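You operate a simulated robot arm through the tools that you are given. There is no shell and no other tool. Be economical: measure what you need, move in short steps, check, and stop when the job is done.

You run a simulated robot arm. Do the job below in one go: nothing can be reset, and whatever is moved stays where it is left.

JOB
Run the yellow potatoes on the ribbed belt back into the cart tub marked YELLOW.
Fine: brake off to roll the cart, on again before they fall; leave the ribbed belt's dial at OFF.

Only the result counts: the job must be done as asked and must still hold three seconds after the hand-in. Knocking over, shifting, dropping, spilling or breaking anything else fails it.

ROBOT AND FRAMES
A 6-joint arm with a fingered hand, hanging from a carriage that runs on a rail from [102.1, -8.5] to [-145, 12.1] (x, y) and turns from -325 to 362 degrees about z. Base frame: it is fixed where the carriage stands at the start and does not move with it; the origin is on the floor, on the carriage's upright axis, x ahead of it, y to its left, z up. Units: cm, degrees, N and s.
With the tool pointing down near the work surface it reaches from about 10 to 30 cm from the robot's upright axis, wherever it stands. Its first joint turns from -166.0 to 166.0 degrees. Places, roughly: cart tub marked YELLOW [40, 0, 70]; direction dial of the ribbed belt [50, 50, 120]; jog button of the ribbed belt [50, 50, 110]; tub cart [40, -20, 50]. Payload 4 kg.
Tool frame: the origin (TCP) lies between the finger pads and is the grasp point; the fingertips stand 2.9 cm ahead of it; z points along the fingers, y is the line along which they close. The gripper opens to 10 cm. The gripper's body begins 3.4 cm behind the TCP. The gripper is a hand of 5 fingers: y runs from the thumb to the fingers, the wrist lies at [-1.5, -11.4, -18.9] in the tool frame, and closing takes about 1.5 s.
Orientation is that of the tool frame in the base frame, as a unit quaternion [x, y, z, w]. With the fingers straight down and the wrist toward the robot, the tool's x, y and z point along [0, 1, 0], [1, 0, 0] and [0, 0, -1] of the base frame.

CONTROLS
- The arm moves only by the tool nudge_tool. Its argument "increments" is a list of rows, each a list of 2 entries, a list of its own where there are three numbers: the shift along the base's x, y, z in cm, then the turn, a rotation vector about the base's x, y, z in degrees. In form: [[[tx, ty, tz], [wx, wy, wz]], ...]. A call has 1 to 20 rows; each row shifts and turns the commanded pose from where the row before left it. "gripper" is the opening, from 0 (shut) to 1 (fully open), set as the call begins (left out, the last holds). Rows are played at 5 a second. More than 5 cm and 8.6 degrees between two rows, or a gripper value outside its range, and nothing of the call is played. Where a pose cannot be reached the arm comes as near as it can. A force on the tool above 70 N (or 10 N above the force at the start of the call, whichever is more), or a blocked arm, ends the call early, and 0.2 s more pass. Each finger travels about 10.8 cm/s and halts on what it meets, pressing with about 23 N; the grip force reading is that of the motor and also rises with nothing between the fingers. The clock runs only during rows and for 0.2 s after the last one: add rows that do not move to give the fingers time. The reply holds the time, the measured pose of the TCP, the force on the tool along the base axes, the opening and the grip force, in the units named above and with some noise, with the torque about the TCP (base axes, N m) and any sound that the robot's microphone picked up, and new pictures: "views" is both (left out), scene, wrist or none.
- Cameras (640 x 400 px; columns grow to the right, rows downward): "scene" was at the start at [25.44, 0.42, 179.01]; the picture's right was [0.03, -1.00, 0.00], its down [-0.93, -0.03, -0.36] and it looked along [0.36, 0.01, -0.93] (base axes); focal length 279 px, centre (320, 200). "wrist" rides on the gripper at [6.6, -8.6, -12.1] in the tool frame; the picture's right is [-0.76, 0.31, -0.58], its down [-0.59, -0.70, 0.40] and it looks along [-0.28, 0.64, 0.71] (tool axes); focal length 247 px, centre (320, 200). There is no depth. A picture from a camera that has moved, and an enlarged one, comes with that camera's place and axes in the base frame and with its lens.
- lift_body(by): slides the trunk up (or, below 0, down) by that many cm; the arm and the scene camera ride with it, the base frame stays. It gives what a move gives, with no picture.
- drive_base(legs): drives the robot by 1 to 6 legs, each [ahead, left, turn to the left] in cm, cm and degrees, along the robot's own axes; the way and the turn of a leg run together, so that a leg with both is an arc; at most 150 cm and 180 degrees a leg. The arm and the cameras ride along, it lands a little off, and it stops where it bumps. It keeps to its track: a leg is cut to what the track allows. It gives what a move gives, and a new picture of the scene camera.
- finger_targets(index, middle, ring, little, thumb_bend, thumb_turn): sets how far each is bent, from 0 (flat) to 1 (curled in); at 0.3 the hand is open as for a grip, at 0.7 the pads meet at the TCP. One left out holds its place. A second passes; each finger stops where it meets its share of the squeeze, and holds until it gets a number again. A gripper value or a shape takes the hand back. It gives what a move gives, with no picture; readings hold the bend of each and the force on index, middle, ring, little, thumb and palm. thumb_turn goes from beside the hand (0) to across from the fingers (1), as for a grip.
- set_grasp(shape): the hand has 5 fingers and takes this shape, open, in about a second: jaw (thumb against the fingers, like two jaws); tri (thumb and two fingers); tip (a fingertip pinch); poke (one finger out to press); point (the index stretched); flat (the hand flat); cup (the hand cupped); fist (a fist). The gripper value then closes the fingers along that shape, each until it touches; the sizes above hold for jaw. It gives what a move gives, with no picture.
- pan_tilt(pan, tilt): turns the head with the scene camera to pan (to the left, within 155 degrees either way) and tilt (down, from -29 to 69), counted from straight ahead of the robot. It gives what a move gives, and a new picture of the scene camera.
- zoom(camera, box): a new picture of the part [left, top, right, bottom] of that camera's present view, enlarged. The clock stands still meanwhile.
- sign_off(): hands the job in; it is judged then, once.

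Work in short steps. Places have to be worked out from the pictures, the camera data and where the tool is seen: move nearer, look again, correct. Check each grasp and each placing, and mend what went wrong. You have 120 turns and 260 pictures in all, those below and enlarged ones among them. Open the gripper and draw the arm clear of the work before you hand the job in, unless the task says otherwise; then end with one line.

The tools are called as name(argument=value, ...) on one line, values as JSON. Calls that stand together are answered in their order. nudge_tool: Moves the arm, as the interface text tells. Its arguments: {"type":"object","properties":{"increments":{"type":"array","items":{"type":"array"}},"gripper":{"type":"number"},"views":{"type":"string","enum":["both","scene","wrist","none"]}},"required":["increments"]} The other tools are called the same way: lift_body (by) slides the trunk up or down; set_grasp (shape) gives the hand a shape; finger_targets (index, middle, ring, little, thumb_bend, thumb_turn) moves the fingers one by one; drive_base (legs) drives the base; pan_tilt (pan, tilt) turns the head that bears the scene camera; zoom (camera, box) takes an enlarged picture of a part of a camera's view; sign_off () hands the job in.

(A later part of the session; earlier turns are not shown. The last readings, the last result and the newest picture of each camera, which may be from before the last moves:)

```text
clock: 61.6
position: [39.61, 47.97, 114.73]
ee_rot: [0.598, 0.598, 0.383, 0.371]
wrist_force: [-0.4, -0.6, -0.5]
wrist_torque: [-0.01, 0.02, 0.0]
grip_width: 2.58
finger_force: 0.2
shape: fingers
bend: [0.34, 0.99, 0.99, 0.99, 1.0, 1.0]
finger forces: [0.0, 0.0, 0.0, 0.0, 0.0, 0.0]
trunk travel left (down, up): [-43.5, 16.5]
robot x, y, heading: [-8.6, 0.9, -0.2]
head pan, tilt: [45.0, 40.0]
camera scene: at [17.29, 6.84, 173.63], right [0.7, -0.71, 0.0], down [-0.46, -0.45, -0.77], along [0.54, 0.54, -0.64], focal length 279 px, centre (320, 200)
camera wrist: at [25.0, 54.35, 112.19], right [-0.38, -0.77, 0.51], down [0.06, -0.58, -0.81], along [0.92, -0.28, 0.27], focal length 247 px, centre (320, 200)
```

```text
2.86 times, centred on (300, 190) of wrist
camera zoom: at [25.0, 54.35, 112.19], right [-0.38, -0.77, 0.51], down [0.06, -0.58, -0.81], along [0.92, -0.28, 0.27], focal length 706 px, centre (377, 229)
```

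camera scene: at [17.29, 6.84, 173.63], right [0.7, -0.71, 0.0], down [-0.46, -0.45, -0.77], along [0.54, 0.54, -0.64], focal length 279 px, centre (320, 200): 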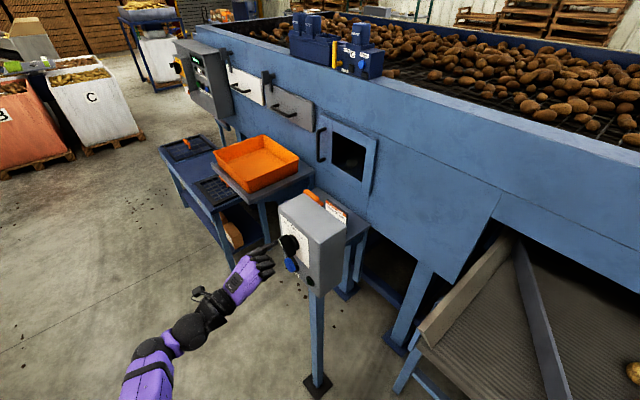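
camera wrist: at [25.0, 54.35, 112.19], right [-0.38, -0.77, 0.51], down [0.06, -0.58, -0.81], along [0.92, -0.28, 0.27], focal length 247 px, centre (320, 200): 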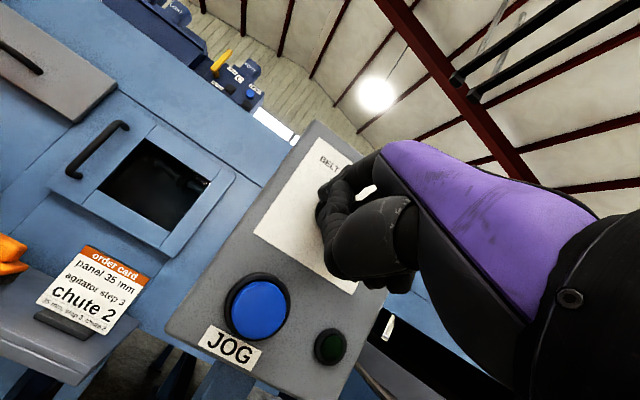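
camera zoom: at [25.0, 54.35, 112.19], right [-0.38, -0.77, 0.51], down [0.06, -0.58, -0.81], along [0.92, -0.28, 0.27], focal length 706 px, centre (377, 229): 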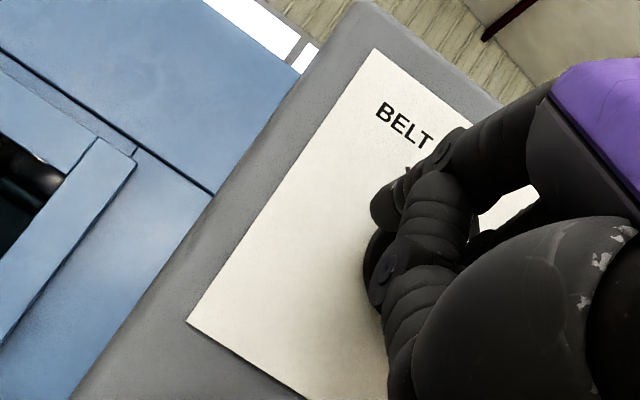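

The tip is beside the pointer end at x≈43.8. I push along the arc toward the top.

nudge_tool(increments=[[[0, -0.6, 0.1], [0, 0, 0]], [[0, -0.6, 0.4], [0, 0, 0]], [[0, -0.5, 0.6], [0, 0, 0]], [[0, -0.5, 0.6], [0, 0, 0]], [[0, -0.6, 0.4], [0, 0, 0]]])

zoom(camera="scene", box=[220, 200, 340, 300])

zoom(camera="wrist", box=[200, 120, 400, 260])

```text
clock: 62.8
position: [39.57, 45.1, 116.93]
ee_rot: [0.598, 0.598, 0.384, 0.371]
wrist_force: [-1.6, 2.4, 0.7]
wrist_torque: [-0.05, -0.07, 0.08]
grip_width: 2.49
finger_force: 1.8
shape: fingers
bend: [0.36, 0.99, 0.99, 0.99, 0.99, 1.0]
finger forces: [2.3, 0.0, 0.0, 0.0, 0.0, 0.0]
trunk travel left (down, up): [-43.5, 16.5]
robot x, y, heading: [-8.8, 0.61, -0.6]
head pan, tilt: [45.0, 40.0]
camera scene: at [17.28, 6.85, 173.63], right [0.7, -0.71, 0.0], down [-0.46, -0.45, -0.77], along [0.54, 0.54, -0.64], focal length 279 px, centre (320, 200)
camera wrist: at [25.01, 51.54, 114.37], right [-0.38, -0.77, 0.51], down [0.06, -0.58, -0.82], along [0.92, -0.28, 0.27], focal length 247 px, centre (320, 200)
```

scene: 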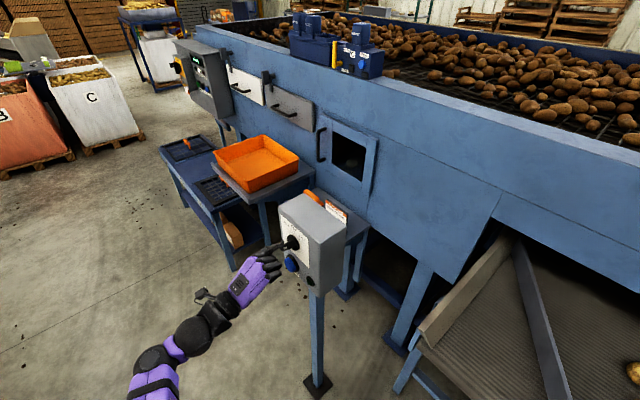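
wrist: 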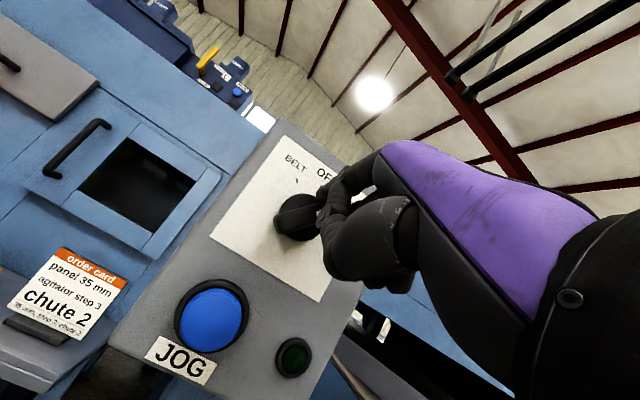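

```text
4.00 times, centred on (280, 250) of scene
camera zoom: at [17.28, 6.85, 173.63], right [0.7, -0.71, 0.0], down [-0.46, -0.45, -0.77], along [0.54, 0.54, -0.64], focal length 1114 px, centre (480, 0)
```

zoom: 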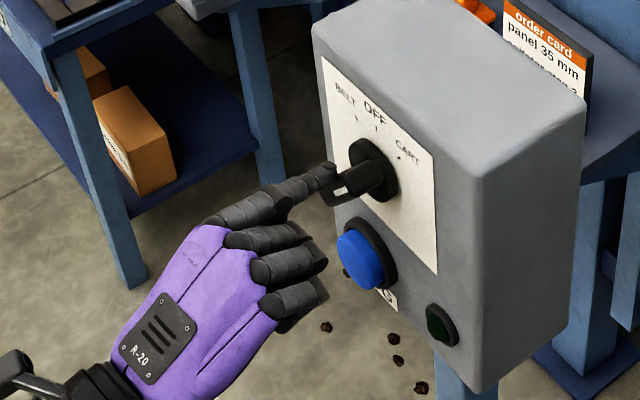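

```text
2.86 times, centred on (300, 190) of wrist
camera zoom: at [25.01, 51.54, 114.37], right [-0.38, -0.77, 0.51], down [0.06, -0.58, -0.82], along [0.92, -0.28, 0.27], focal length 706 px, centre (377, 229)
```

zoom: 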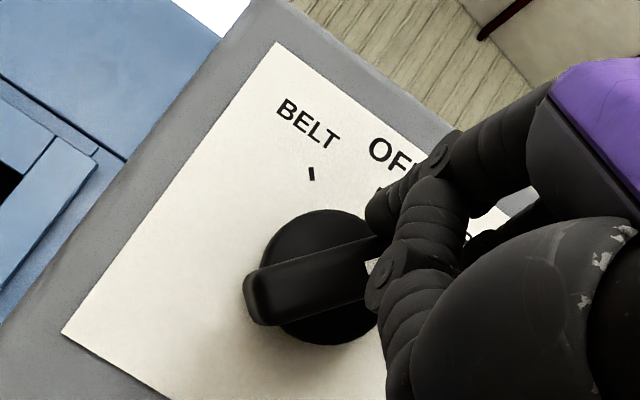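

The pointer end has swung to the right side, near CART. I withdraw the finger straight back to look at it.

nudge_tool(increments=[[[-1, 0.3, 0], [0, 0, 0]], [[-2, 0.3, 0], [0, 0, 0]], [[-3, 0, 0], [0, 0, 0]], [[-2, 0, -2], [0, 0, 0]], [[0, 0, -2], [0, 0, 0]]], views="wrist")

zoom(camera="scene", box=[220, 180, 360, 300])

```text
clock: 64.0
position: [31.48, 45.75, 112.8]
ee_rot: [0.598, 0.598, 0.384, 0.371]
wrist_force: [-0.2, -0.2, -0.2]
wrist_torque: [0.02, -0.01, -0.06]
grip_width: 2.47
finger_force: 0.1
shape: fingers
bend: [0.36, 0.99, 0.99, 0.99, 0.99, 1.0]
finger forces: [0.0, 0.0, 0.1, 0.1, 0.0, 0.1]
trunk travel left (down, up): [-43.5, 16.5]
robot x, y, heading: [-8.72, 0.74, -0.4]
head pan, tilt: [45.0, 40.0]
camera wrist: at [16.87, 52.1, 110.32], right [-0.38, -0.77, 0.51], down [0.06, -0.58, -0.82], along [0.92, -0.28, 0.27], focal length 247 px, centre (320, 200)
```

wrist: 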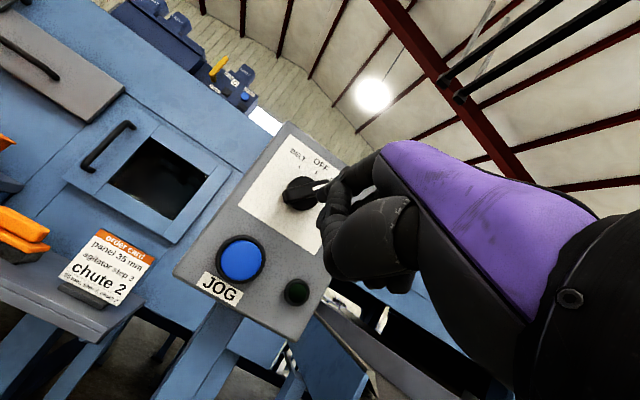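

```text
3.33 times, centred on (290, 240) of scene
camera zoom: at [17.29, 6.84, 173.63], right [0.7, -0.71, 0.0], down [-0.46, -0.45, -0.77], along [0.54, 0.54, -0.64], focal length 929 px, centre (420, 67)
```

zoom: 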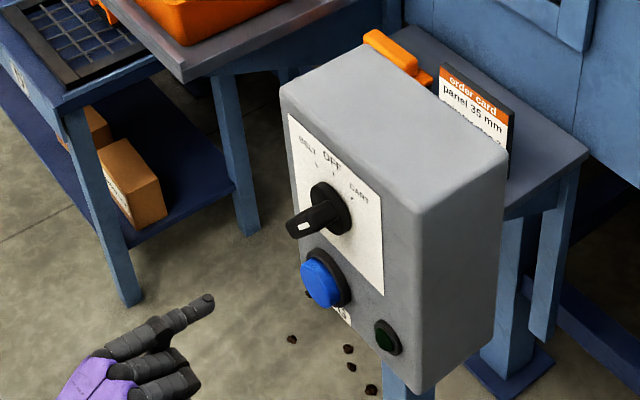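

Dial is at CART. Now I aim the index tip at JOG ≈(47.2,108) and turn the head toward the belt and tub.

nudge_tool(increments=[[[0, 0.3, -3], [0, 0, 0]], [[0, 0.3, -3], [0, 0, 0]], [[2, 0, -2.3], [0, 0, 0]], [[2, 0, 0], [0, 0, 0]], [[0, 0, 0], [0, 0, 0]]])

zoom(camera="scene", box=[220, 180, 360, 300])

pan_tilt(pan=0, tilt=45)

```text
clock: 65.2
position: [34.82, 44.42, 106.89]
ee_rot: [0.597, 0.598, 0.384, 0.371]
wrist_force: [-0.2, 0.4, 0.1]
wrist_torque: [0.02, 0.01, 0.01]
grip_width: 2.45
finger_force: 0.1
shape: fingers
bend: [0.36, 0.99, 0.99, 0.99, 0.99, 1.0]
finger forces: [0.0, 0.0, 0.1, 0.0, 0.1, 0.0]
out of reach, approached as far as the arm can: row 2, 3, 4
trunk travel left (down, up): [-43.5, 16.5]
robot x, y, heading: [-8.45, 0.73, -0.4]
head pan, tilt: [45.0, 40.0]
camera scene: at [17.29, 6.84, 173.63], right [0.7, -0.71, 0.0], down [-0.46, -0.45, -0.77], along [0.54, 0.54, -0.64], focal length 279 px, centre (320, 200)
camera wrist: at [20.28, 50.85, 104.4], right [-0.38, -0.77, 0.51], down [0.06, -0.58, -0.81], along [0.92, -0.28, 0.27], focal length 247 px, centre (320, 200)
```

scene: 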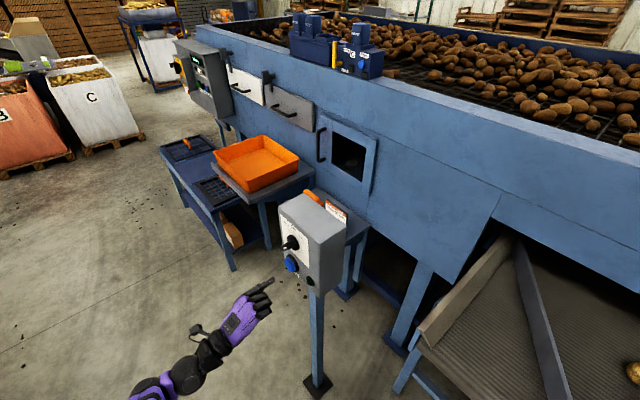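
wrist: 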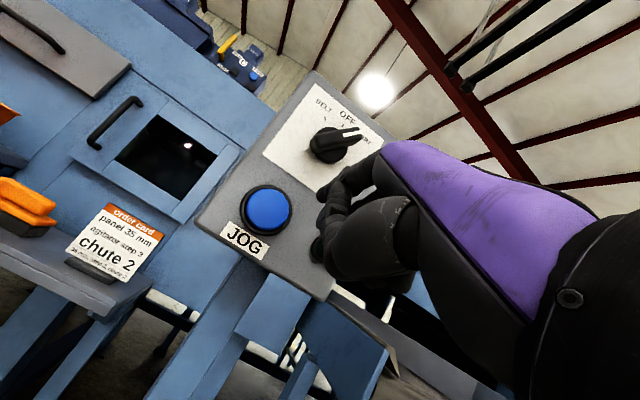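

```text
3.33 times, centred on (290, 240) of scene
camera zoom: at [17.29, 6.84, 173.63], right [0.7, -0.71, 0.0], down [-0.46, -0.45, -0.77], along [0.54, 0.54, -0.64], focal length 929 px, centre (420, 67)
```

zoom: 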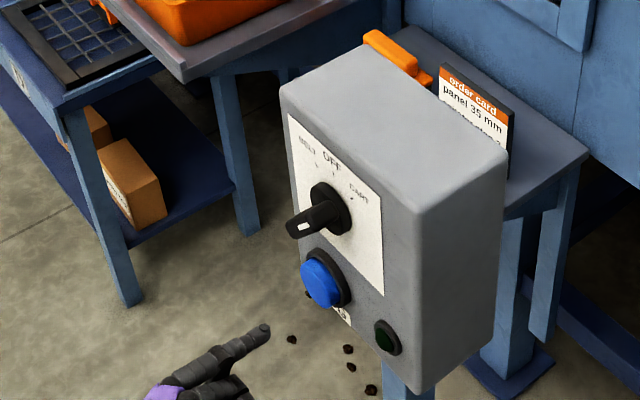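

```text
clock: 66.3
position: [34.82, 44.44, 106.81]
ee_rot: [0.597, 0.599, 0.384, 0.37]
wrist_force: [0.0, -0.3, -0.5]
wrist_torque: [0.04, 0.02, -0.02]
grip_width: 2.46
finger_force: 0.0
shape: fingers
bend: [0.36, 0.99, 0.99, 0.99, 0.99, 1.0]
finger forces: [0.1, 0.1, 0.0, 0.0, 0.1, 0.1]
trunk travel left (down, up): [-43.5, 16.5]
robot x, y, heading: [-8.91, 0.68, -0.4]
head pan, tilt: [0.0, 45.0]
camera scene: at [19.38, 0.83, 172.9], right [0.0, -1.0, 0.0], down [-0.71, 0.0, -0.71], along [0.71, 0.0, -0.71], focal length 279 px, centre (320, 200)
```

scene: 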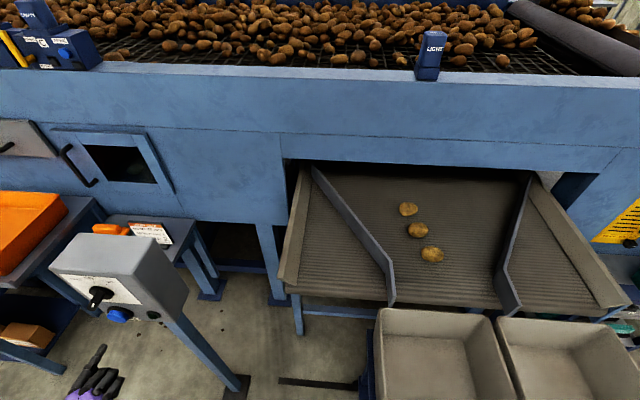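

Good view of potatoes, tub and panel. The hand is limited by reach again, so I lower the trunk 5 cm and then align the tip to JOG (47.4,107.6).

lift_body(by=-5)

nudge_tool(increments=[[[0, 1, 1], [0, 0, 0]], [[0, 1.1, 1], [0, 0, 0]], [[0, 0, 0], [0, 0, 0]]])

zoom(camera="wrist", box=[200, 120, 400, 260])

```text
clock: 67.2
position: [34.81, 44.48, 101.95]
ee_rot: [0.598, 0.598, 0.384, 0.371]
wrist_force: [0.5, 0.0, -0.3]
wrist_torque: [0.01, 0.0, 0.0]
grip_width: 2.46
finger_force: 0.1
shape: fingers
bend: [0.36, 0.99, 0.99, 0.99, 0.99, 1.0]
finger forces: [0.0, 0.1, 0.1, 0.0, 0.0, 0.0]
trunk travel left (down, up): [-38.5, 21.5]
robot x, y, heading: [-8.85, 0.62, -0.4]
head pan, tilt: [0.0, 45.0]
```

```text
clock: 68.0
position: [34.84, 46.45, 103.94]
ee_rot: [0.598, 0.598, 0.384, 0.371]
wrist_force: [-0.2, 0.2, -0.4]
wrist_torque: [0.02, 0.0, 0.01]
grip_width: 2.49
finger_force: 0.1
shape: fingers
bend: [0.36, 0.99, 0.99, 0.99, 0.99, 1.0]
finger forces: [0.0, 0.0, 0.0, 0.0, 0.0, 0.0]
trunk travel left (down, up): [-38.5, 21.5]
robot x, y, heading: [-8.97, 0.65, -0.0]
head pan, tilt: [0.0, 45.0]
camera scene: at [19.38, 0.83, 167.9], right [0.0, -1.0, 0.0], down [-0.71, 0.0, -0.71], along [0.71, 0.0, -0.71], focal length 279 px, centre (320, 200)
camera wrist: at [20.23, 52.92, 101.41], right [-0.38, -0.77, 0.51], down [0.06, -0.58, -0.81], along [0.92, -0.28, 0.27], focal length 247 px, centre (320, 200)
```

scene: 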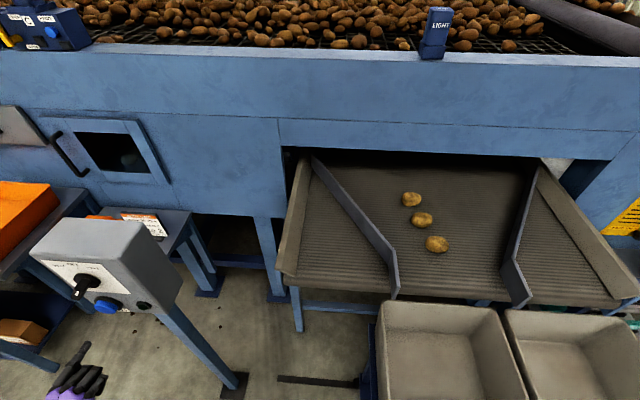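
wrist: 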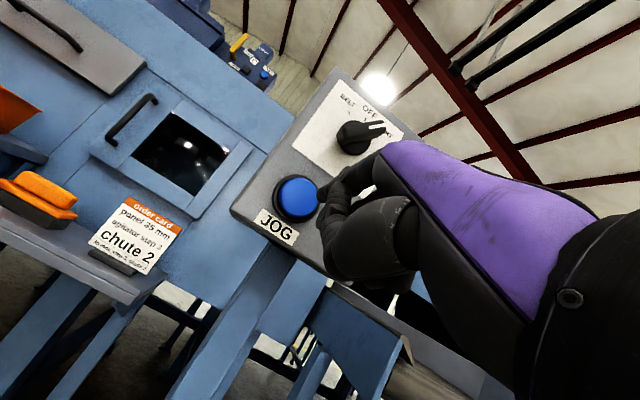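

```text
2.86 times, centred on (300, 190) of wrist
camera zoom: at [20.23, 52.92, 101.41], right [-0.38, -0.77, 0.51], down [0.06, -0.58, -0.81], along [0.92, -0.28, 0.27], focal length 706 px, centre (377, 229)
```

zoom: 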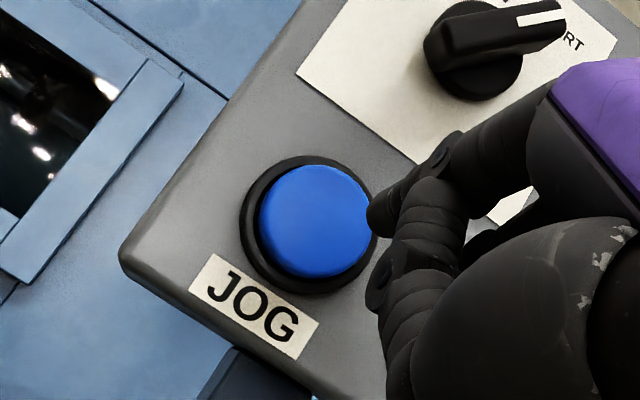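

The tip ≈[39,47.3,107.5] is lined up with JOG. I advance until it presses.

nudge_tool(increments=[[[1.5, 0, 0], [0, 0, 0]], [[1.5, 0, 0], [0, 0, 0]], [[1, 0, 0], [0, 0, 0]], [[0.6, 0, 0], [0, 0, 0]], [[0.5, 0, 0], [0, 0, 0]]])

```text
clock: 69.2
position: [39.55, 45.87, 104.8]
ee_rot: [0.597, 0.599, 0.384, 0.37]
wrist_force: [-0.8, 0.1, 0.8]
wrist_torque: [-0.01, 0.0, -0.02]
grip_width: 2.45
finger_force: 0.1
shape: fingers
bend: [0.36, 0.99, 0.99, 0.99, 0.99, 1.0]
finger forces: [0.1, 0.1, 0.0, 0.1, 0.0, 0.0]
out of reach, approached as far as the arm can: row 1, 3
trunk travel left (down, up): [-38.5, 21.5]
robot x, y, heading: [-8.66, 0.63, -0.4]
head pan, tilt: [0.0, 45.0]
camera scene: at [19.38, 0.82, 167.9], right [0.0, -1.0, 0.0], down [-0.71, 0.0, -0.71], along [0.71, 0.0, -0.71], focal length 279 px, centre (320, 200)
camera wrist: at [24.97, 52.3, 102.4], right [-0.38, -0.77, 0.51], down [0.06, -0.58, -0.81], along [0.92, -0.28, 0.27], focal length 247 px, centre (320, 200)
```

scene: 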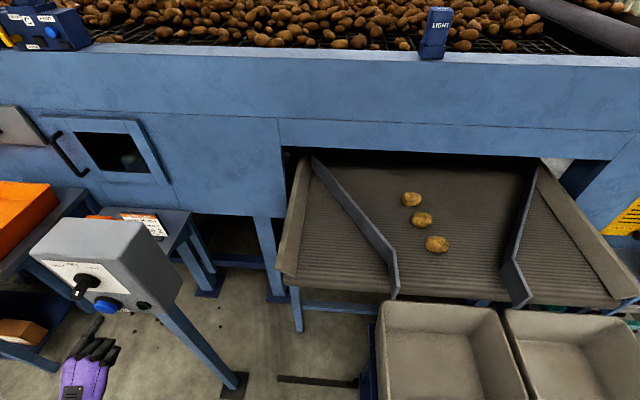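
wrist: 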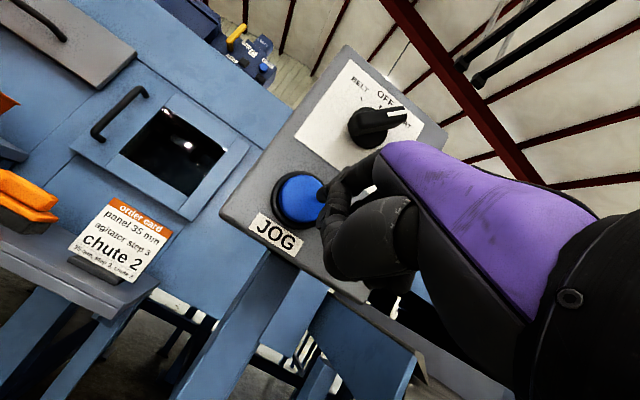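

Still at the edge of reach and not touching; I lower the trunk 4 cm more and correct the aim.

lift_body(by=-4)

nudge_tool(increments=[[[0, 0.4, 1.5], [0, 0, 0]], [[0, 0.4, 1.6], [0, 0, 0]], [[0.5, 0, 0], [0, 0, 0]], [[0.5, 0, 0], [0, 0, 0]], [[0.5, 0, 0], [0, 0, 0]]])

```text
clock: 70.1
position: [39.61, 45.9, 100.87]
ee_rot: [0.598, 0.598, 0.383, 0.371]
wrist_force: [-1.0, -0.5, -0.9]
wrist_torque: [0.05, 0.0, -0.03]
grip_width: 2.44
finger_force: 0.1
shape: fingers
bend: [0.36, 0.99, 0.99, 0.99, 0.99, 1.0]
finger forces: [0.0, 0.0, 0.0, 0.0, 0.0, 0.1]
trunk travel left (down, up): [-34.5, 25.5]
robot x, y, heading: [-8.26, 0.49, -0.0]
head pan, tilt: [0.0, 45.0]
```

```text
clock: 71.3
position: [41.1, 47.15, 103.49]
ee_rot: [0.596, 0.599, 0.384, 0.371]
wrist_force: [-2.5, -0.7, -0.5]
wrist_torque: [-0.02, -0.04, -0.01]
grip_width: 2.42
finger_force: 1.1
shape: fingers
bend: [0.36, 0.99, 0.99, 0.99, 0.99, 1.0]
finger forces: [1.9, 0.1, 0.0, 0.1, 0.0, 0.1]
out of reach, approached as far as the arm can: row 2
trunk travel left (down, up): [-34.5, 25.5]
robot x, y, heading: [-8.82, 0.49, -0.3]
head pan, tilt: [0.0, 45.0]
camera scene: at [19.36, 0.82, 163.89], right [0.0, -1.0, 0.0], down [-0.71, 0.0, -0.71], along [0.71, 0.0, -0.71], focal length 279 px, centre (320, 200)
camera wrist: at [26.59, 53.57, 101.07], right [-0.38, -0.77, 0.51], down [0.06, -0.58, -0.81], along [0.92, -0.28, 0.27], focal length 247 px, centre (320, 200)
```

scene: 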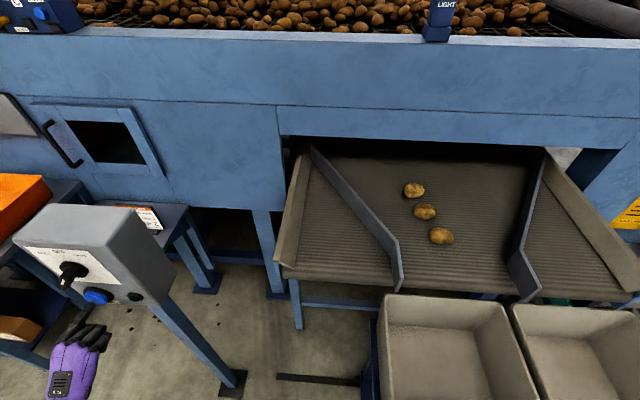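
wrist: 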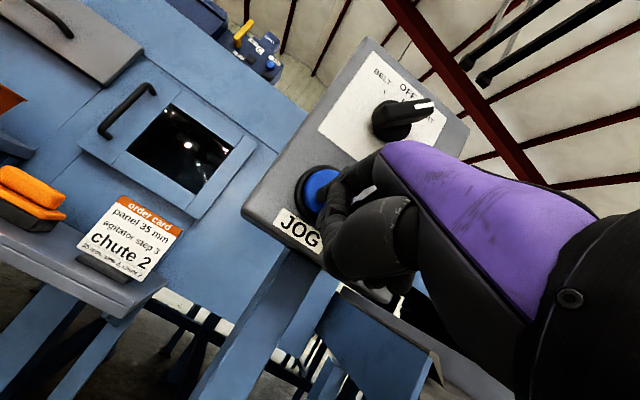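

Contact with JOG (≈2 N). I press in a little more.

nudge_tool(increments=[[[0.4, 0, 0], [0, 0, 0]], [[0.4, 0, 0], [0, 0, 0]], [[0, 0, 0], [0, 0, 0]]])

```text
clock: 72.1
position: [41.55, 47.22, 103.56]
ee_rot: [0.596, 0.6, 0.385, 0.37]
wrist_force: [-18.8, -0.3, 3.4]
wrist_torque: [0.03, -0.84, -0.01]
grip_width: 2.4
finger_force: 9.5
shape: fingers
bend: [0.36, 0.99, 0.99, 0.99, 0.99, 1.0]
finger forces: [17.9, 0.1, 0.1, 0.1, 0.1, 0.1]
trunk travel left (down, up): [-34.5, 25.5]
robot x, y, heading: [-8.28, 0.54, -0.2]
head pan, tilt: [0.0, 45.0]
heard: click
camera scene: at [19.23, 0.84, 163.85], right [0.0, -1.0, 0.0], down [-0.71, 0.0, -0.71], along [0.71, 0.0, -0.71], focal length 279 px, centre (320, 200)
camera wrist: at [27.06, 53.63, 101.07], right [-0.38, -0.77, 0.51], down [0.07, -0.58, -0.81], along [0.92, -0.27, 0.27], focal length 247 px, centre (320, 200)
```

scene: 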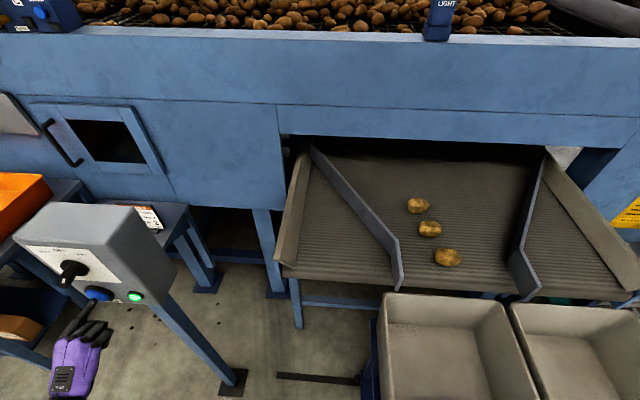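
wrist: 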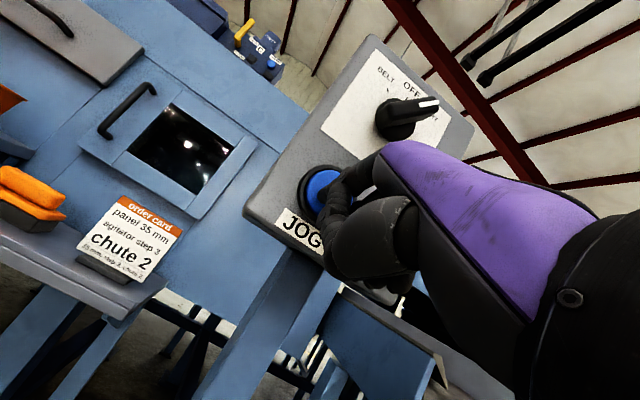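

JOG is pressed: lamp lit and potatoes move toward the cart. I hold for about a second and watch.

nudge_tool(increments=[[[0, 0, 0], [0, 0, 0]], [[0, 0, 0], [0, 0, 0]], [[0, 0, 0], [0, 0, 0]], [[0, 0, 0], [0, 0, 0]]], views="scene")

```text
clock: 73.1
position: [41.59, 47.32, 103.46]
ee_rot: [0.597, 0.599, 0.383, 0.37]
wrist_force: [-22.0, 0.2, 4.3]
wrist_torque: [-0.02, -1.09, 0.07]
grip_width: 2.41
finger_force: 11.1
shape: fingers
bend: [0.36, 0.99, 0.99, 0.99, 0.99, 1.0]
finger forces: [22.6, 0.1, 0.0, 0.0, 0.0, 0.0]
trunk travel left (down, up): [-34.5, 25.5]
robot x, y, heading: [-8.35, 0.69, -0.3]
head pan, tilt: [0.0, 45.0]
camera scene: at [19.21, 0.84, 163.83], right [0.0, -1.0, 0.0], down [-0.71, 0.0, -0.71], along [0.71, 0.0, -0.71], focal length 279 px, centre (320, 200)
```

scene: 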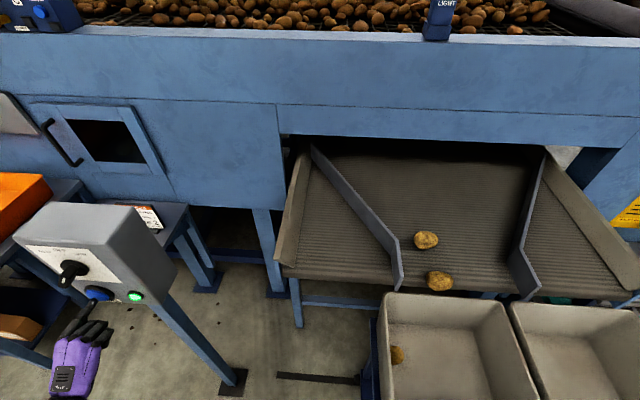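

The first potato is in the YELLOW tub, the second is at the edge. I keep holding.

nudge_tool(increments=[[[0, 0, 0], [0, 0, 0]], [[0, 0, 0], [0, 0, 0]], [[0, 0, 0], [0, 0, 0]], [[0, 0, 0], [0, 0, 0]], [[0, 0, 0], [0, 0, 0]], [[0, 0, 0], [0, 0, 0]]], views="scene")

```text
clock: 74.5
position: [41.66, 47.15, 103.52]
ee_rot: [0.597, 0.6, 0.384, 0.37]
wrist_force: [-23.8, 1.1, 4.5]
wrist_torque: [-0.04, -1.14, 0.07]
grip_width: 2.42
finger_force: 11.2
shape: fingers
bend: [0.36, 0.99, 0.99, 0.99, 0.99, 1.0]
finger forces: [23.6, 0.2, 0.0, 0.0, 0.1, 0.0]
trunk travel left (down, up): [-34.5, 25.5]
robot x, y, heading: [-8.38, 0.38, -0.3]
head pan, tilt: [0.0, 45.0]
camera scene: at [19.2, 0.84, 163.82], right [0.0, -1.0, 0.0], down [-0.71, 0.0, -0.71], along [0.71, 0.0, -0.71], focal length 279 px, centre (320, 200)
```

scene: 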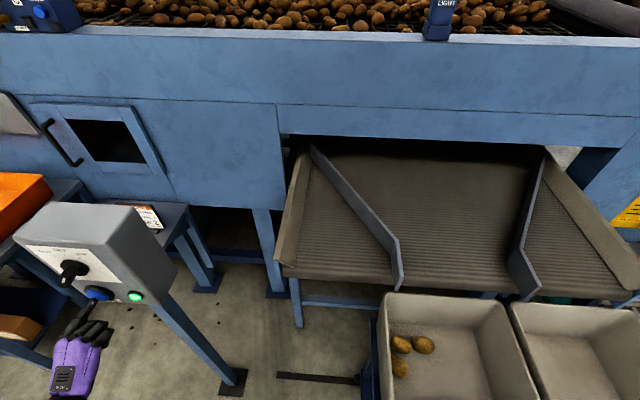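

All three potatoes lie in the YELLOW tub. I release JOG, draw back, and raise the trunk 9 cm for the dial.

nudge_tool(increments=[[[-2, 0, 0], [0, 0, 0]], [[-3, 0, 0], [0, 0, 0]], [[-3, 0, 0], [0, 0, 0]]], views="none")

lift_body(by=9)

nudge_tool(increments=[[[0, -2, 0.5], [0, 0, 0]], [[0, -2, 0.5], [0, 0, 0]], [[0, -2.4, 0.5], [0, 0, 0]], [[0, 0, 0], [0, 0, 0]]], views="none")

pan_tilt(pan=40, tilt=45)

zoom(camera="wrist", box=[0, 0, 640, 400])

```text
clock: 75.3
position: [34.5, 48.15, 102.76]
ee_rot: [0.598, 0.598, 0.384, 0.372]
wrist_force: [-0.5, -0.8, -0.4]
wrist_torque: [-0.02, -0.01, -0.01]
grip_width: 2.41
finger_force: 0.0
shape: fingers
bend: [0.36, 0.99, 0.99, 0.99, 0.99, 1.0]
finger forces: [0.0, 0.0, 0.0, 0.0, 0.0, 0.0]
out of reach, approached as far as the arm can: row 2, 3
trunk travel left (down, up): [-34.5, 25.5]
robot x, y, heading: [-8.52, 0.61, -0.3]
head pan, tilt: [0.0, 45.0]
```

```text
clock: 76.5
position: [34.56, 48.23, 111.86]
ee_rot: [0.597, 0.598, 0.385, 0.371]
wrist_force: [0.2, 0.3, -0.5]
wrist_torque: [0.01, -0.05, 0.01]
grip_width: 2.42
finger_force: 0.1
shape: fingers
bend: [0.36, 0.99, 0.99, 0.99, 0.99, 1.0]
finger forces: [0.1, 0.0, 0.0, 0.0, 0.1, 0.1]
trunk travel left (down, up): [-43.5, 16.5]
robot x, y, heading: [-8.54, 0.88, -0.4]
head pan, tilt: [0.0, 45.0]
```

```text
clock: 77.5
position: [34.94, 47.61, 111.64]
ee_rot: [0.597, 0.597, 0.385, 0.373]
wrist_force: [0.3, -0.2, 0.0]
wrist_torque: [-0.02, 0.01, 0.0]
grip_width: 2.4
finger_force: 0.0
shape: fingers
bend: [0.36, 0.99, 0.99, 0.99, 0.99, 1.0]
finger forces: [0.0, 0.0, 0.0, 0.0, 0.0, 0.0]
out of reach, approached as far as the arm can: row 1, 2, 3
trunk travel left (down, up): [-43.5, 16.5]
robot x, y, heading: [-8.41, 0.7, -0.5]
head pan, tilt: [0.0, 45.0]
```

```text
clock: 78.6
position: [34.95, 47.75, 111.53]
ee_rot: [0.598, 0.596, 0.385, 0.373]
wrist_force: [0.0, -0.1, -0.1]
wrist_torque: [0.0, -0.02, -0.03]
grip_width: 2.42
finger_force: 0.1
shape: fingers
bend: [0.36, 0.99, 0.99, 0.99, 0.99, 1.0]
finger forces: [0.0, 0.0, 0.0, 0.0, 0.1, 0.0]
trunk travel left (down, up): [-43.5, 16.5]
robot x, y, heading: [-8.67, 0.55, -0.4]
head pan, tilt: [40.0, 45.0]
camera scene: at [17.51, 6.05, 172.9], right [0.64, -0.77, 0.0], down [-0.54, -0.45, -0.71], along [0.54, 0.45, -0.71], focal length 279 px, centre (320, 200)
```

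scene: 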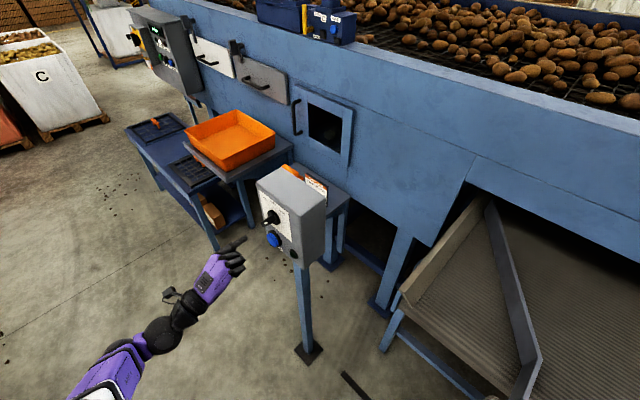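

```text
1.00 times, centred on (320, 200) of wrist (not enlarged: the box is as wide or as high as the picture)
camera zoom: at [20.43, 54.11, 108.98], right [-0.39, -0.77, 0.51], down [0.07, -0.58, -0.81], along [0.92, -0.28, 0.27], focal length 247 px, centre (320, 200)
```

zoom: 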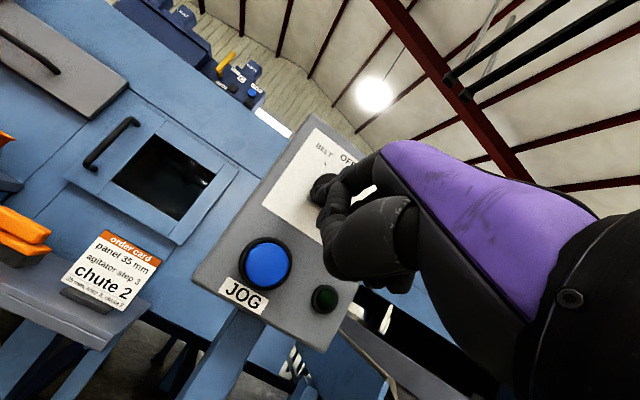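

Moving inward is limited by the arm folding; I back the carriage 9 cm so the arm can stretch more.

drive_base(legs=[[-9, 0, 0]])

nudge_tool(increments=[[[2, -1.5, 0.6], [0, 0, 0]], [[2, -1.5, 0.6], [0, 0, 0]], [[2, -1.5, 0.6], [0, 0, 0]], [[2, -1.5, 0.6], [0, 0, 0]], [[0, -1, 0.5], [0, 0, 0]], [[0, 0, 0], [0, 0, 0]]])

zoom(camera="scene", box=[200, 150, 360, 290])

```text
clock: 79.7
position: [26.0, 48.35, 111.57]
ee_rot: [0.598, 0.596, 0.385, 0.373]
wrist_force: [-0.2, 0.0, 0.3]
wrist_torque: [0.01, 0.01, -0.01]
grip_width: 2.4
finger_force: 0.0
shape: fingers
bend: [0.36, 0.99, 0.99, 0.99, 0.99, 1.0]
finger forces: [0.0, 0.0, 0.1, 0.0, 0.0, 0.1]
trunk travel left (down, up): [-43.5, 16.5]
robot x, y, heading: [-17.72, 1.33, -0.3]
head pan, tilt: [40.0, 45.0]
camera scene: at [8.59, 6.8, 172.9], right [0.64, -0.77, 0.0], down [-0.54, -0.45, -0.71], along [0.54, 0.45, -0.71], focal length 279 px, centre (320, 200)
```

scene: 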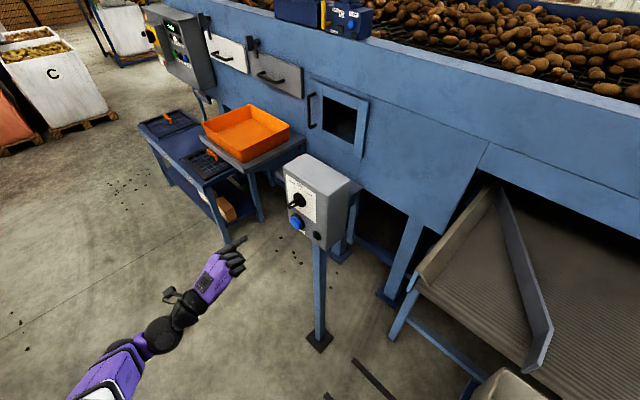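

```text
clock: 81.1
position: [27.22, 45.26, 109.49]
ee_rot: [0.601, 0.59, 0.386, 0.377]
wrist_force: [-0.4, 1.0, 0.2]
wrist_torque: [-0.02, 0.02, -0.02]
grip_width: 2.4
finger_force: 0.0
shape: fingers
bend: [0.36, 0.99, 0.99, 0.99, 0.99, 1.0]
finger forces: [0.0, 0.0, 0.0, 0.0, 0.0, 0.1]
out of reach, approached as far as the arm can: row 1, 2, 3, 4, 5
trunk travel left (down, up): [-43.5, 16.5]
robot x, y, heading: [-17.72, 1.19, -0.4]
head pan, tilt: [40.0, 45.0]
camera scene: at [8.58, 6.8, 172.9], right [0.64, -0.77, 0.0], down [-0.54, -0.45, -0.71], along [0.54, 0.45, -0.71], focal length 279 px, centre (320, 200)
camera wrist: at [12.8, 52.0, 106.7], right [-0.4, -0.76, 0.51], down [0.07, -0.57, -0.82], along [0.91, -0.29, 0.28], focal length 247 px, centre (320, 200)
```

scene: 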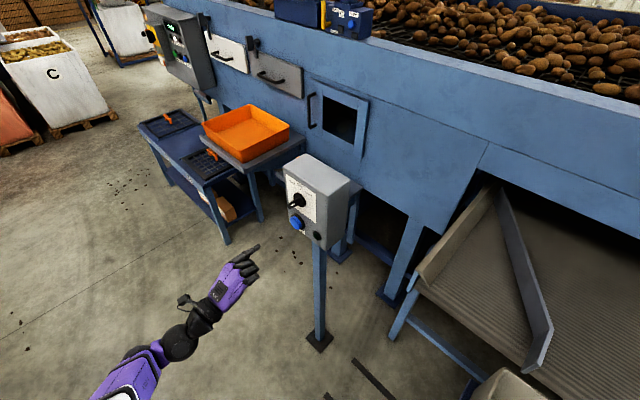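
wrist: 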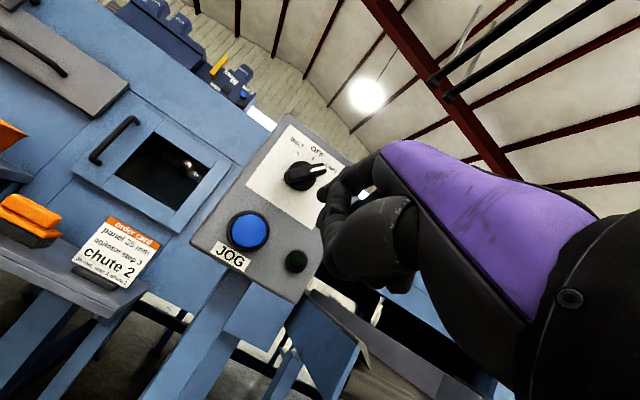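

```text
2.86 times, centred on (280, 220) of scene
camera zoom: at [8.58, 6.8, 172.9], right [0.64, -0.77, 0.0], down [-0.54, -0.45, -0.71], along [0.54, 0.45, -0.71], focal length 796 px, centre (434, 143)
```

zoom: 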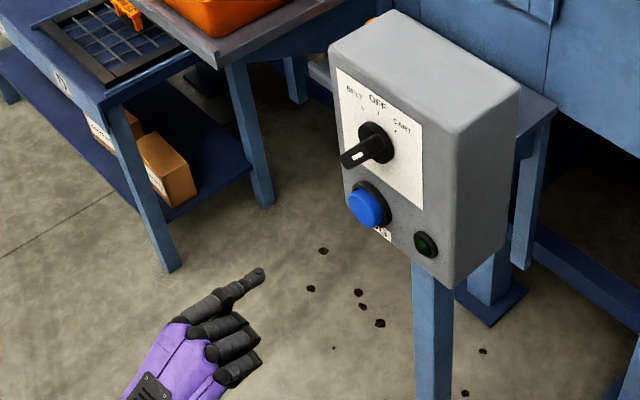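

The arm seems stuck against a joint limit. I pitch the hand down 12° more to free it, then try moving up toward the dial's right side.

nudge_tool(increments=[[[0, 0, 0], [0, 6, 0]], [[0, 0, 0], [0, 6, 0]], [[0, 0, 0], [0, 0, 0]], [[0, 0, 0], [0, 0, 0]]], views="none")

```text
clock: 82.1
position: [27.53, 48.63, 106.33]
ee_rot: [0.635, 0.631, 0.32, 0.309]
wrist_force: [0.3, -0.2, -0.7]
wrist_torque: [0.04, -0.01, -0.03]
grip_width: 2.39
finger_force: 0.1
shape: fingers
bend: [0.36, 0.99, 0.99, 0.99, 0.99, 1.0]
finger forces: [0.0, 0.0, 0.0, 0.0, 0.1, 0.1]
out of reach, approached as far as the arm can: row 1, 2
trunk travel left (down, up): [-43.5, 16.5]
robot x, y, heading: [-17.71, 1.41, -0.4]
head pan, tilt: [40.0, 45.0]
```

I try a clear upward move to leave the limit.

nudge_tool(increments=[[[0, 0, 3], [0, 0, 0]], [[0, 0, 3], [0, 0, 0]], [[0, 0, 3], [0, 0, 0]], [[0, 0, 3], [0, 0, 0]], [[0, 0, 0], [0, 0, 0]]])

```text
clock: 83.3
position: [29.2, 54.14, 114.56]
ee_rot: [0.636, 0.63, 0.32, 0.31]
wrist_force: [-0.7, 0.4, 0.5]
wrist_torque: [0.01, 0.03, 0.0]
grip_width: 2.38
finger_force: 0.0
shape: fingers
bend: [0.36, 0.99, 0.99, 0.99, 0.99, 1.0]
finger forces: [0.0, 0.0, 0.1, 0.0, 0.1, 0.0]
out of reach, approached as far as the arm can: row 1, 2, 3, 4
trunk travel left (down, up): [-43.5, 16.5]
robot x, y, heading: [-17.67, 1.7, -0.5]
head pan, tilt: [40.0, 45.0]
camera scene: at [8.58, 6.81, 172.9], right [0.64, -0.77, 0.0], down [-0.54, -0.45, -0.71], along [0.54, 0.45, -0.71], focal length 279 px, centre (320, 200)
camera wrist: at [14.47, 60.65, 115.12], right [-0.27, -0.77, 0.58], down [-0.11, -0.58, -0.81], along [0.96, -0.28, 0.08], focal length 247 px, centre (320, 200)
```

scene: 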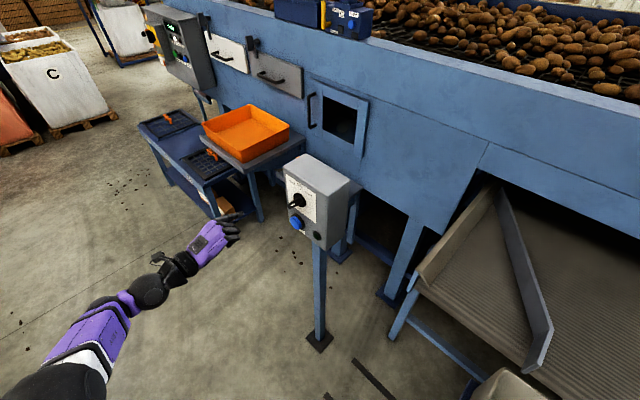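
wrist: 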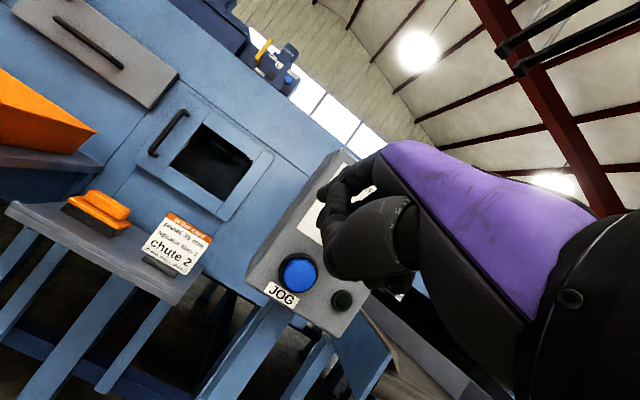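

Measured pose becomes the commanded one after a limit. I try pure +x moves (which straighten the wrist), with the pitch as it is; the panel is still well to the right.

nudge_tool(increments=[[[1.5, -1, 0], [0, 0, 0]], [[1.5, -1, 0], [0, 0, 0]], [[0, -2, 0], [0, 0, 0]], [[0, -2, 0], [0, 0, 0]]], views="none")

```text
clock: 84.3
position: [33.42, 51.22, 112.44]
ee_rot: [0.635, 0.631, 0.321, 0.309]
wrist_force: [0.2, -0.2, -0.3]
wrist_torque: [-0.01, 0.01, -0.01]
grip_width: 2.38
finger_force: 0.0
shape: fingers
bend: [0.36, 0.99, 0.99, 0.99, 0.99, 1.0]
finger forces: [0.0, 0.1, 0.0, 0.1, 0.0, 0.0]
out of reach, approached as far as the arm can: row 1, 2, 3, 4
trunk travel left (down, up): [-43.5, 16.5]
robot x, y, heading: [-17.5, 1.31, -0.5]
head pan, tilt: [40.0, 45.0]
```

To clear the joint configuration I bring the hand back to pointing down, in place.

nudge_tool(increments=[[[-1, 0, 0], [0, 8, 0]], [[-1, 0, 0], [0, 8, 0]], [[-1, 0, 0], [0, 8, 0]], [[-1, 0, 0], [0, 8, 0]], [[-1, -1, 0], [0, 8, 0]], [[-1, -1, 0], [0, 8, 0]], [[0, -2, 0], [0, 0, 0]], [[0, -2, 0], [0, 0, 0]], [[0, -2, 0], [0, 0, 0]]])

```text
clock: 86.3
position: [33.32, 54.71, 107.72]
ee_rot: [0.711, 0.702, 0.033, 0.025]
wrist_force: [-0.6, -0.1, -0.4]
wrist_torque: [0.0, 0.02, 0.0]
grip_width: 2.38
finger_force: 0.1
shape: fingers
bend: [0.36, 0.99, 0.99, 0.99, 0.99, 1.0]
finger forces: [0.1, 0.0, 0.0, 0.1, 0.1, 0.0]
out of reach, approached as far as the arm can: row 1, 2, 3, 4, 5, 6, 7, 8, 9
trunk travel left (down, up): [-43.5, 16.5]
robot x, y, heading: [-17.56, 1.69, -0.3]
head pan, tilt: [40.0, 45.0]
camera scene: at [8.58, 6.8, 172.9], right [0.64, -0.77, 0.0], down [-0.54, -0.45, -0.71], along [0.54, 0.45, -0.71], focal length 279 px, centre (320, 200)
camera wrist: at [24.0, 61.16, 118.99], right [0.25, -0.77, 0.59], down [-0.67, -0.58, -0.46], along [0.7, -0.28, -0.66], focal length 247 px, centre (320, 200)
```

scene: 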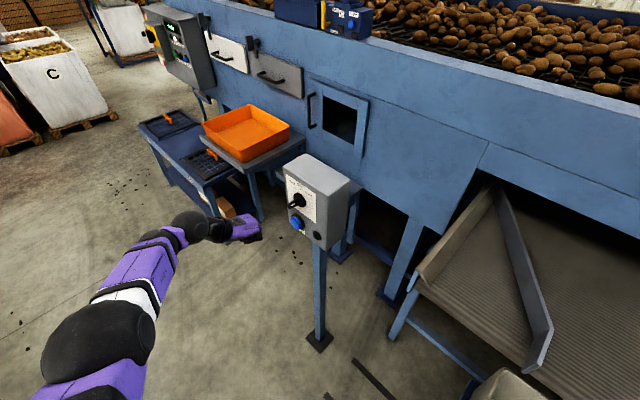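
wrist: 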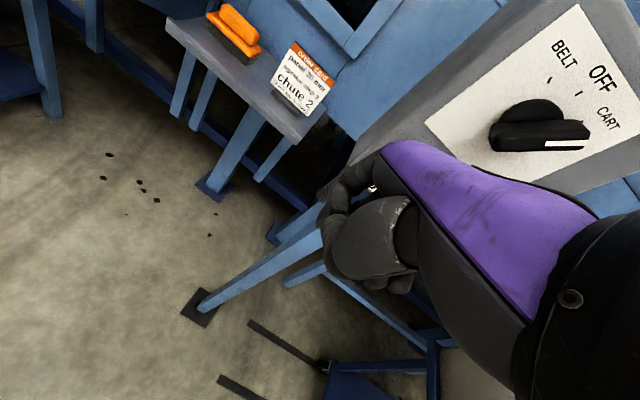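

The arm is nearly straight now. I ask for a firm inward and upward retreat to bend the elbow again.

nudge_tool(increments=[[[-3, -3, 0], [0, 0, 0]], [[-3, -3, 0], [0, 0, 0]], [[-3, -3, 0], [0, 0, 0]], [[-2, -3, 0], [0, 0, 0]], [[0, 0, 0], [0, 0, 0]], [[0, 0, 0], [0, 0, 0]]], views="scene")

```text
clock: 87.7
position: [24.42, 43.59, 105.42]
ee_rot: [0.71, 0.703, 0.034, 0.025]
wrist_force: [-0.2, 0.5, -0.1]
wrist_torque: [-0.03, 0.02, -0.03]
grip_width: 2.4
finger_force: 0.0
shape: fingers
bend: [0.36, 0.99, 0.99, 0.99, 0.99, 1.0]
finger forces: [0.0, 0.1, 0.0, 0.0, 0.1, 0.1]
out of reach, approached as far as the arm can: row 1, 3, 4
trunk travel left (down, up): [-43.5, 16.5]
robot x, y, heading: [-17.1, 1.51, -0.4]
head pan, tilt: [40.0, 45.0]
camera scene: at [8.58, 6.8, 172.9], right [0.64, -0.77, 0.0], down [-0.54, -0.45, -0.71], along [0.54, 0.45, -0.71], focal length 279 px, centre (320, 200)
```

scene: 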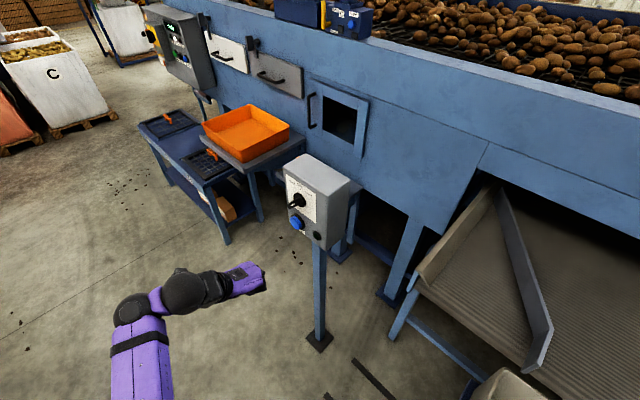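

The elbow bends again. I drive forward 7 cm and then raise and pitch the hand in small steps to the pose that worked before.

nudge_tool(increments=[[[-2, -1, 2], [0, -6, 0]], [[-1, -1, 2], [0, -6, 0]], [[0, -1, 2], [0, -6, 0]], [[0, 0, 2], [0, -6, 0]], [[0, 0, 2], [0, -6, 0]], [[0, 0, 2], [0, -6, 0]], [[0, 0, 1], [0, -6, 0]], [[0, 0, 0], [0, -6, 0]], [[0, 0, 0], [0, -6, 0]], [[0, 0, 0], [0, -6, 0]], [[0, 0, 0], [0, 0, 0]]])

```text
clock: 90.1
position: [23.09, 41.28, 116.48]
ee_rot: [0.597, 0.596, 0.386, 0.374]
wrist_force: [0.5, 0.8, -0.6]
wrist_torque: [0.01, -0.04, 0.01]
grip_width: 2.39
finger_force: 0.1
shape: fingers
bend: [0.36, 0.99, 0.99, 0.99, 0.99, 1.0]
finger forces: [0.1, 0.0, 0.0, 0.1, 0.1, 0.0]
out of reach, approached as far as the arm can: row 1, 2
trunk travel left (down, up): [-43.5, 16.5]
robot x, y, heading: [-17.33, 1.47, -0.5]
head pan, tilt: [40.0, 45.0]
camera scene: at [8.58, 6.8, 172.9], right [0.64, -0.77, 0.0], down [-0.54, -0.45, -0.71], along [0.54, 0.45, -0.71], focal length 279 px, centre (320, 200)
camera wrist: at [8.58, 47.79, 113.93], right [-0.39, -0.77, 0.51], down [0.07, -0.58, -0.81], along [0.92, -0.28, 0.27], focal length 247 px, centre (320, 200)
```

scene: 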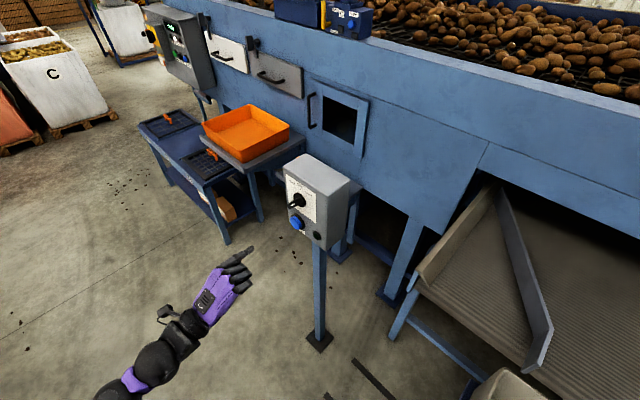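
wrist: 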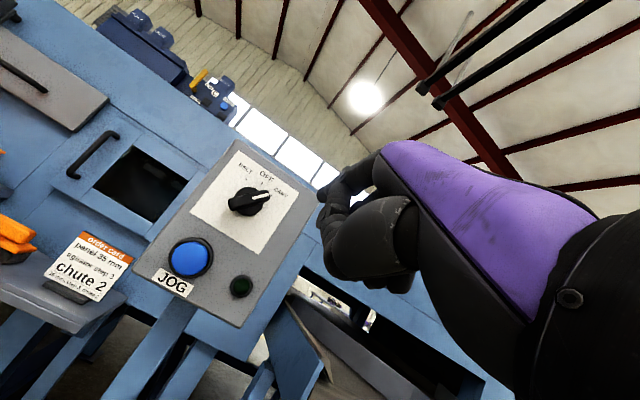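

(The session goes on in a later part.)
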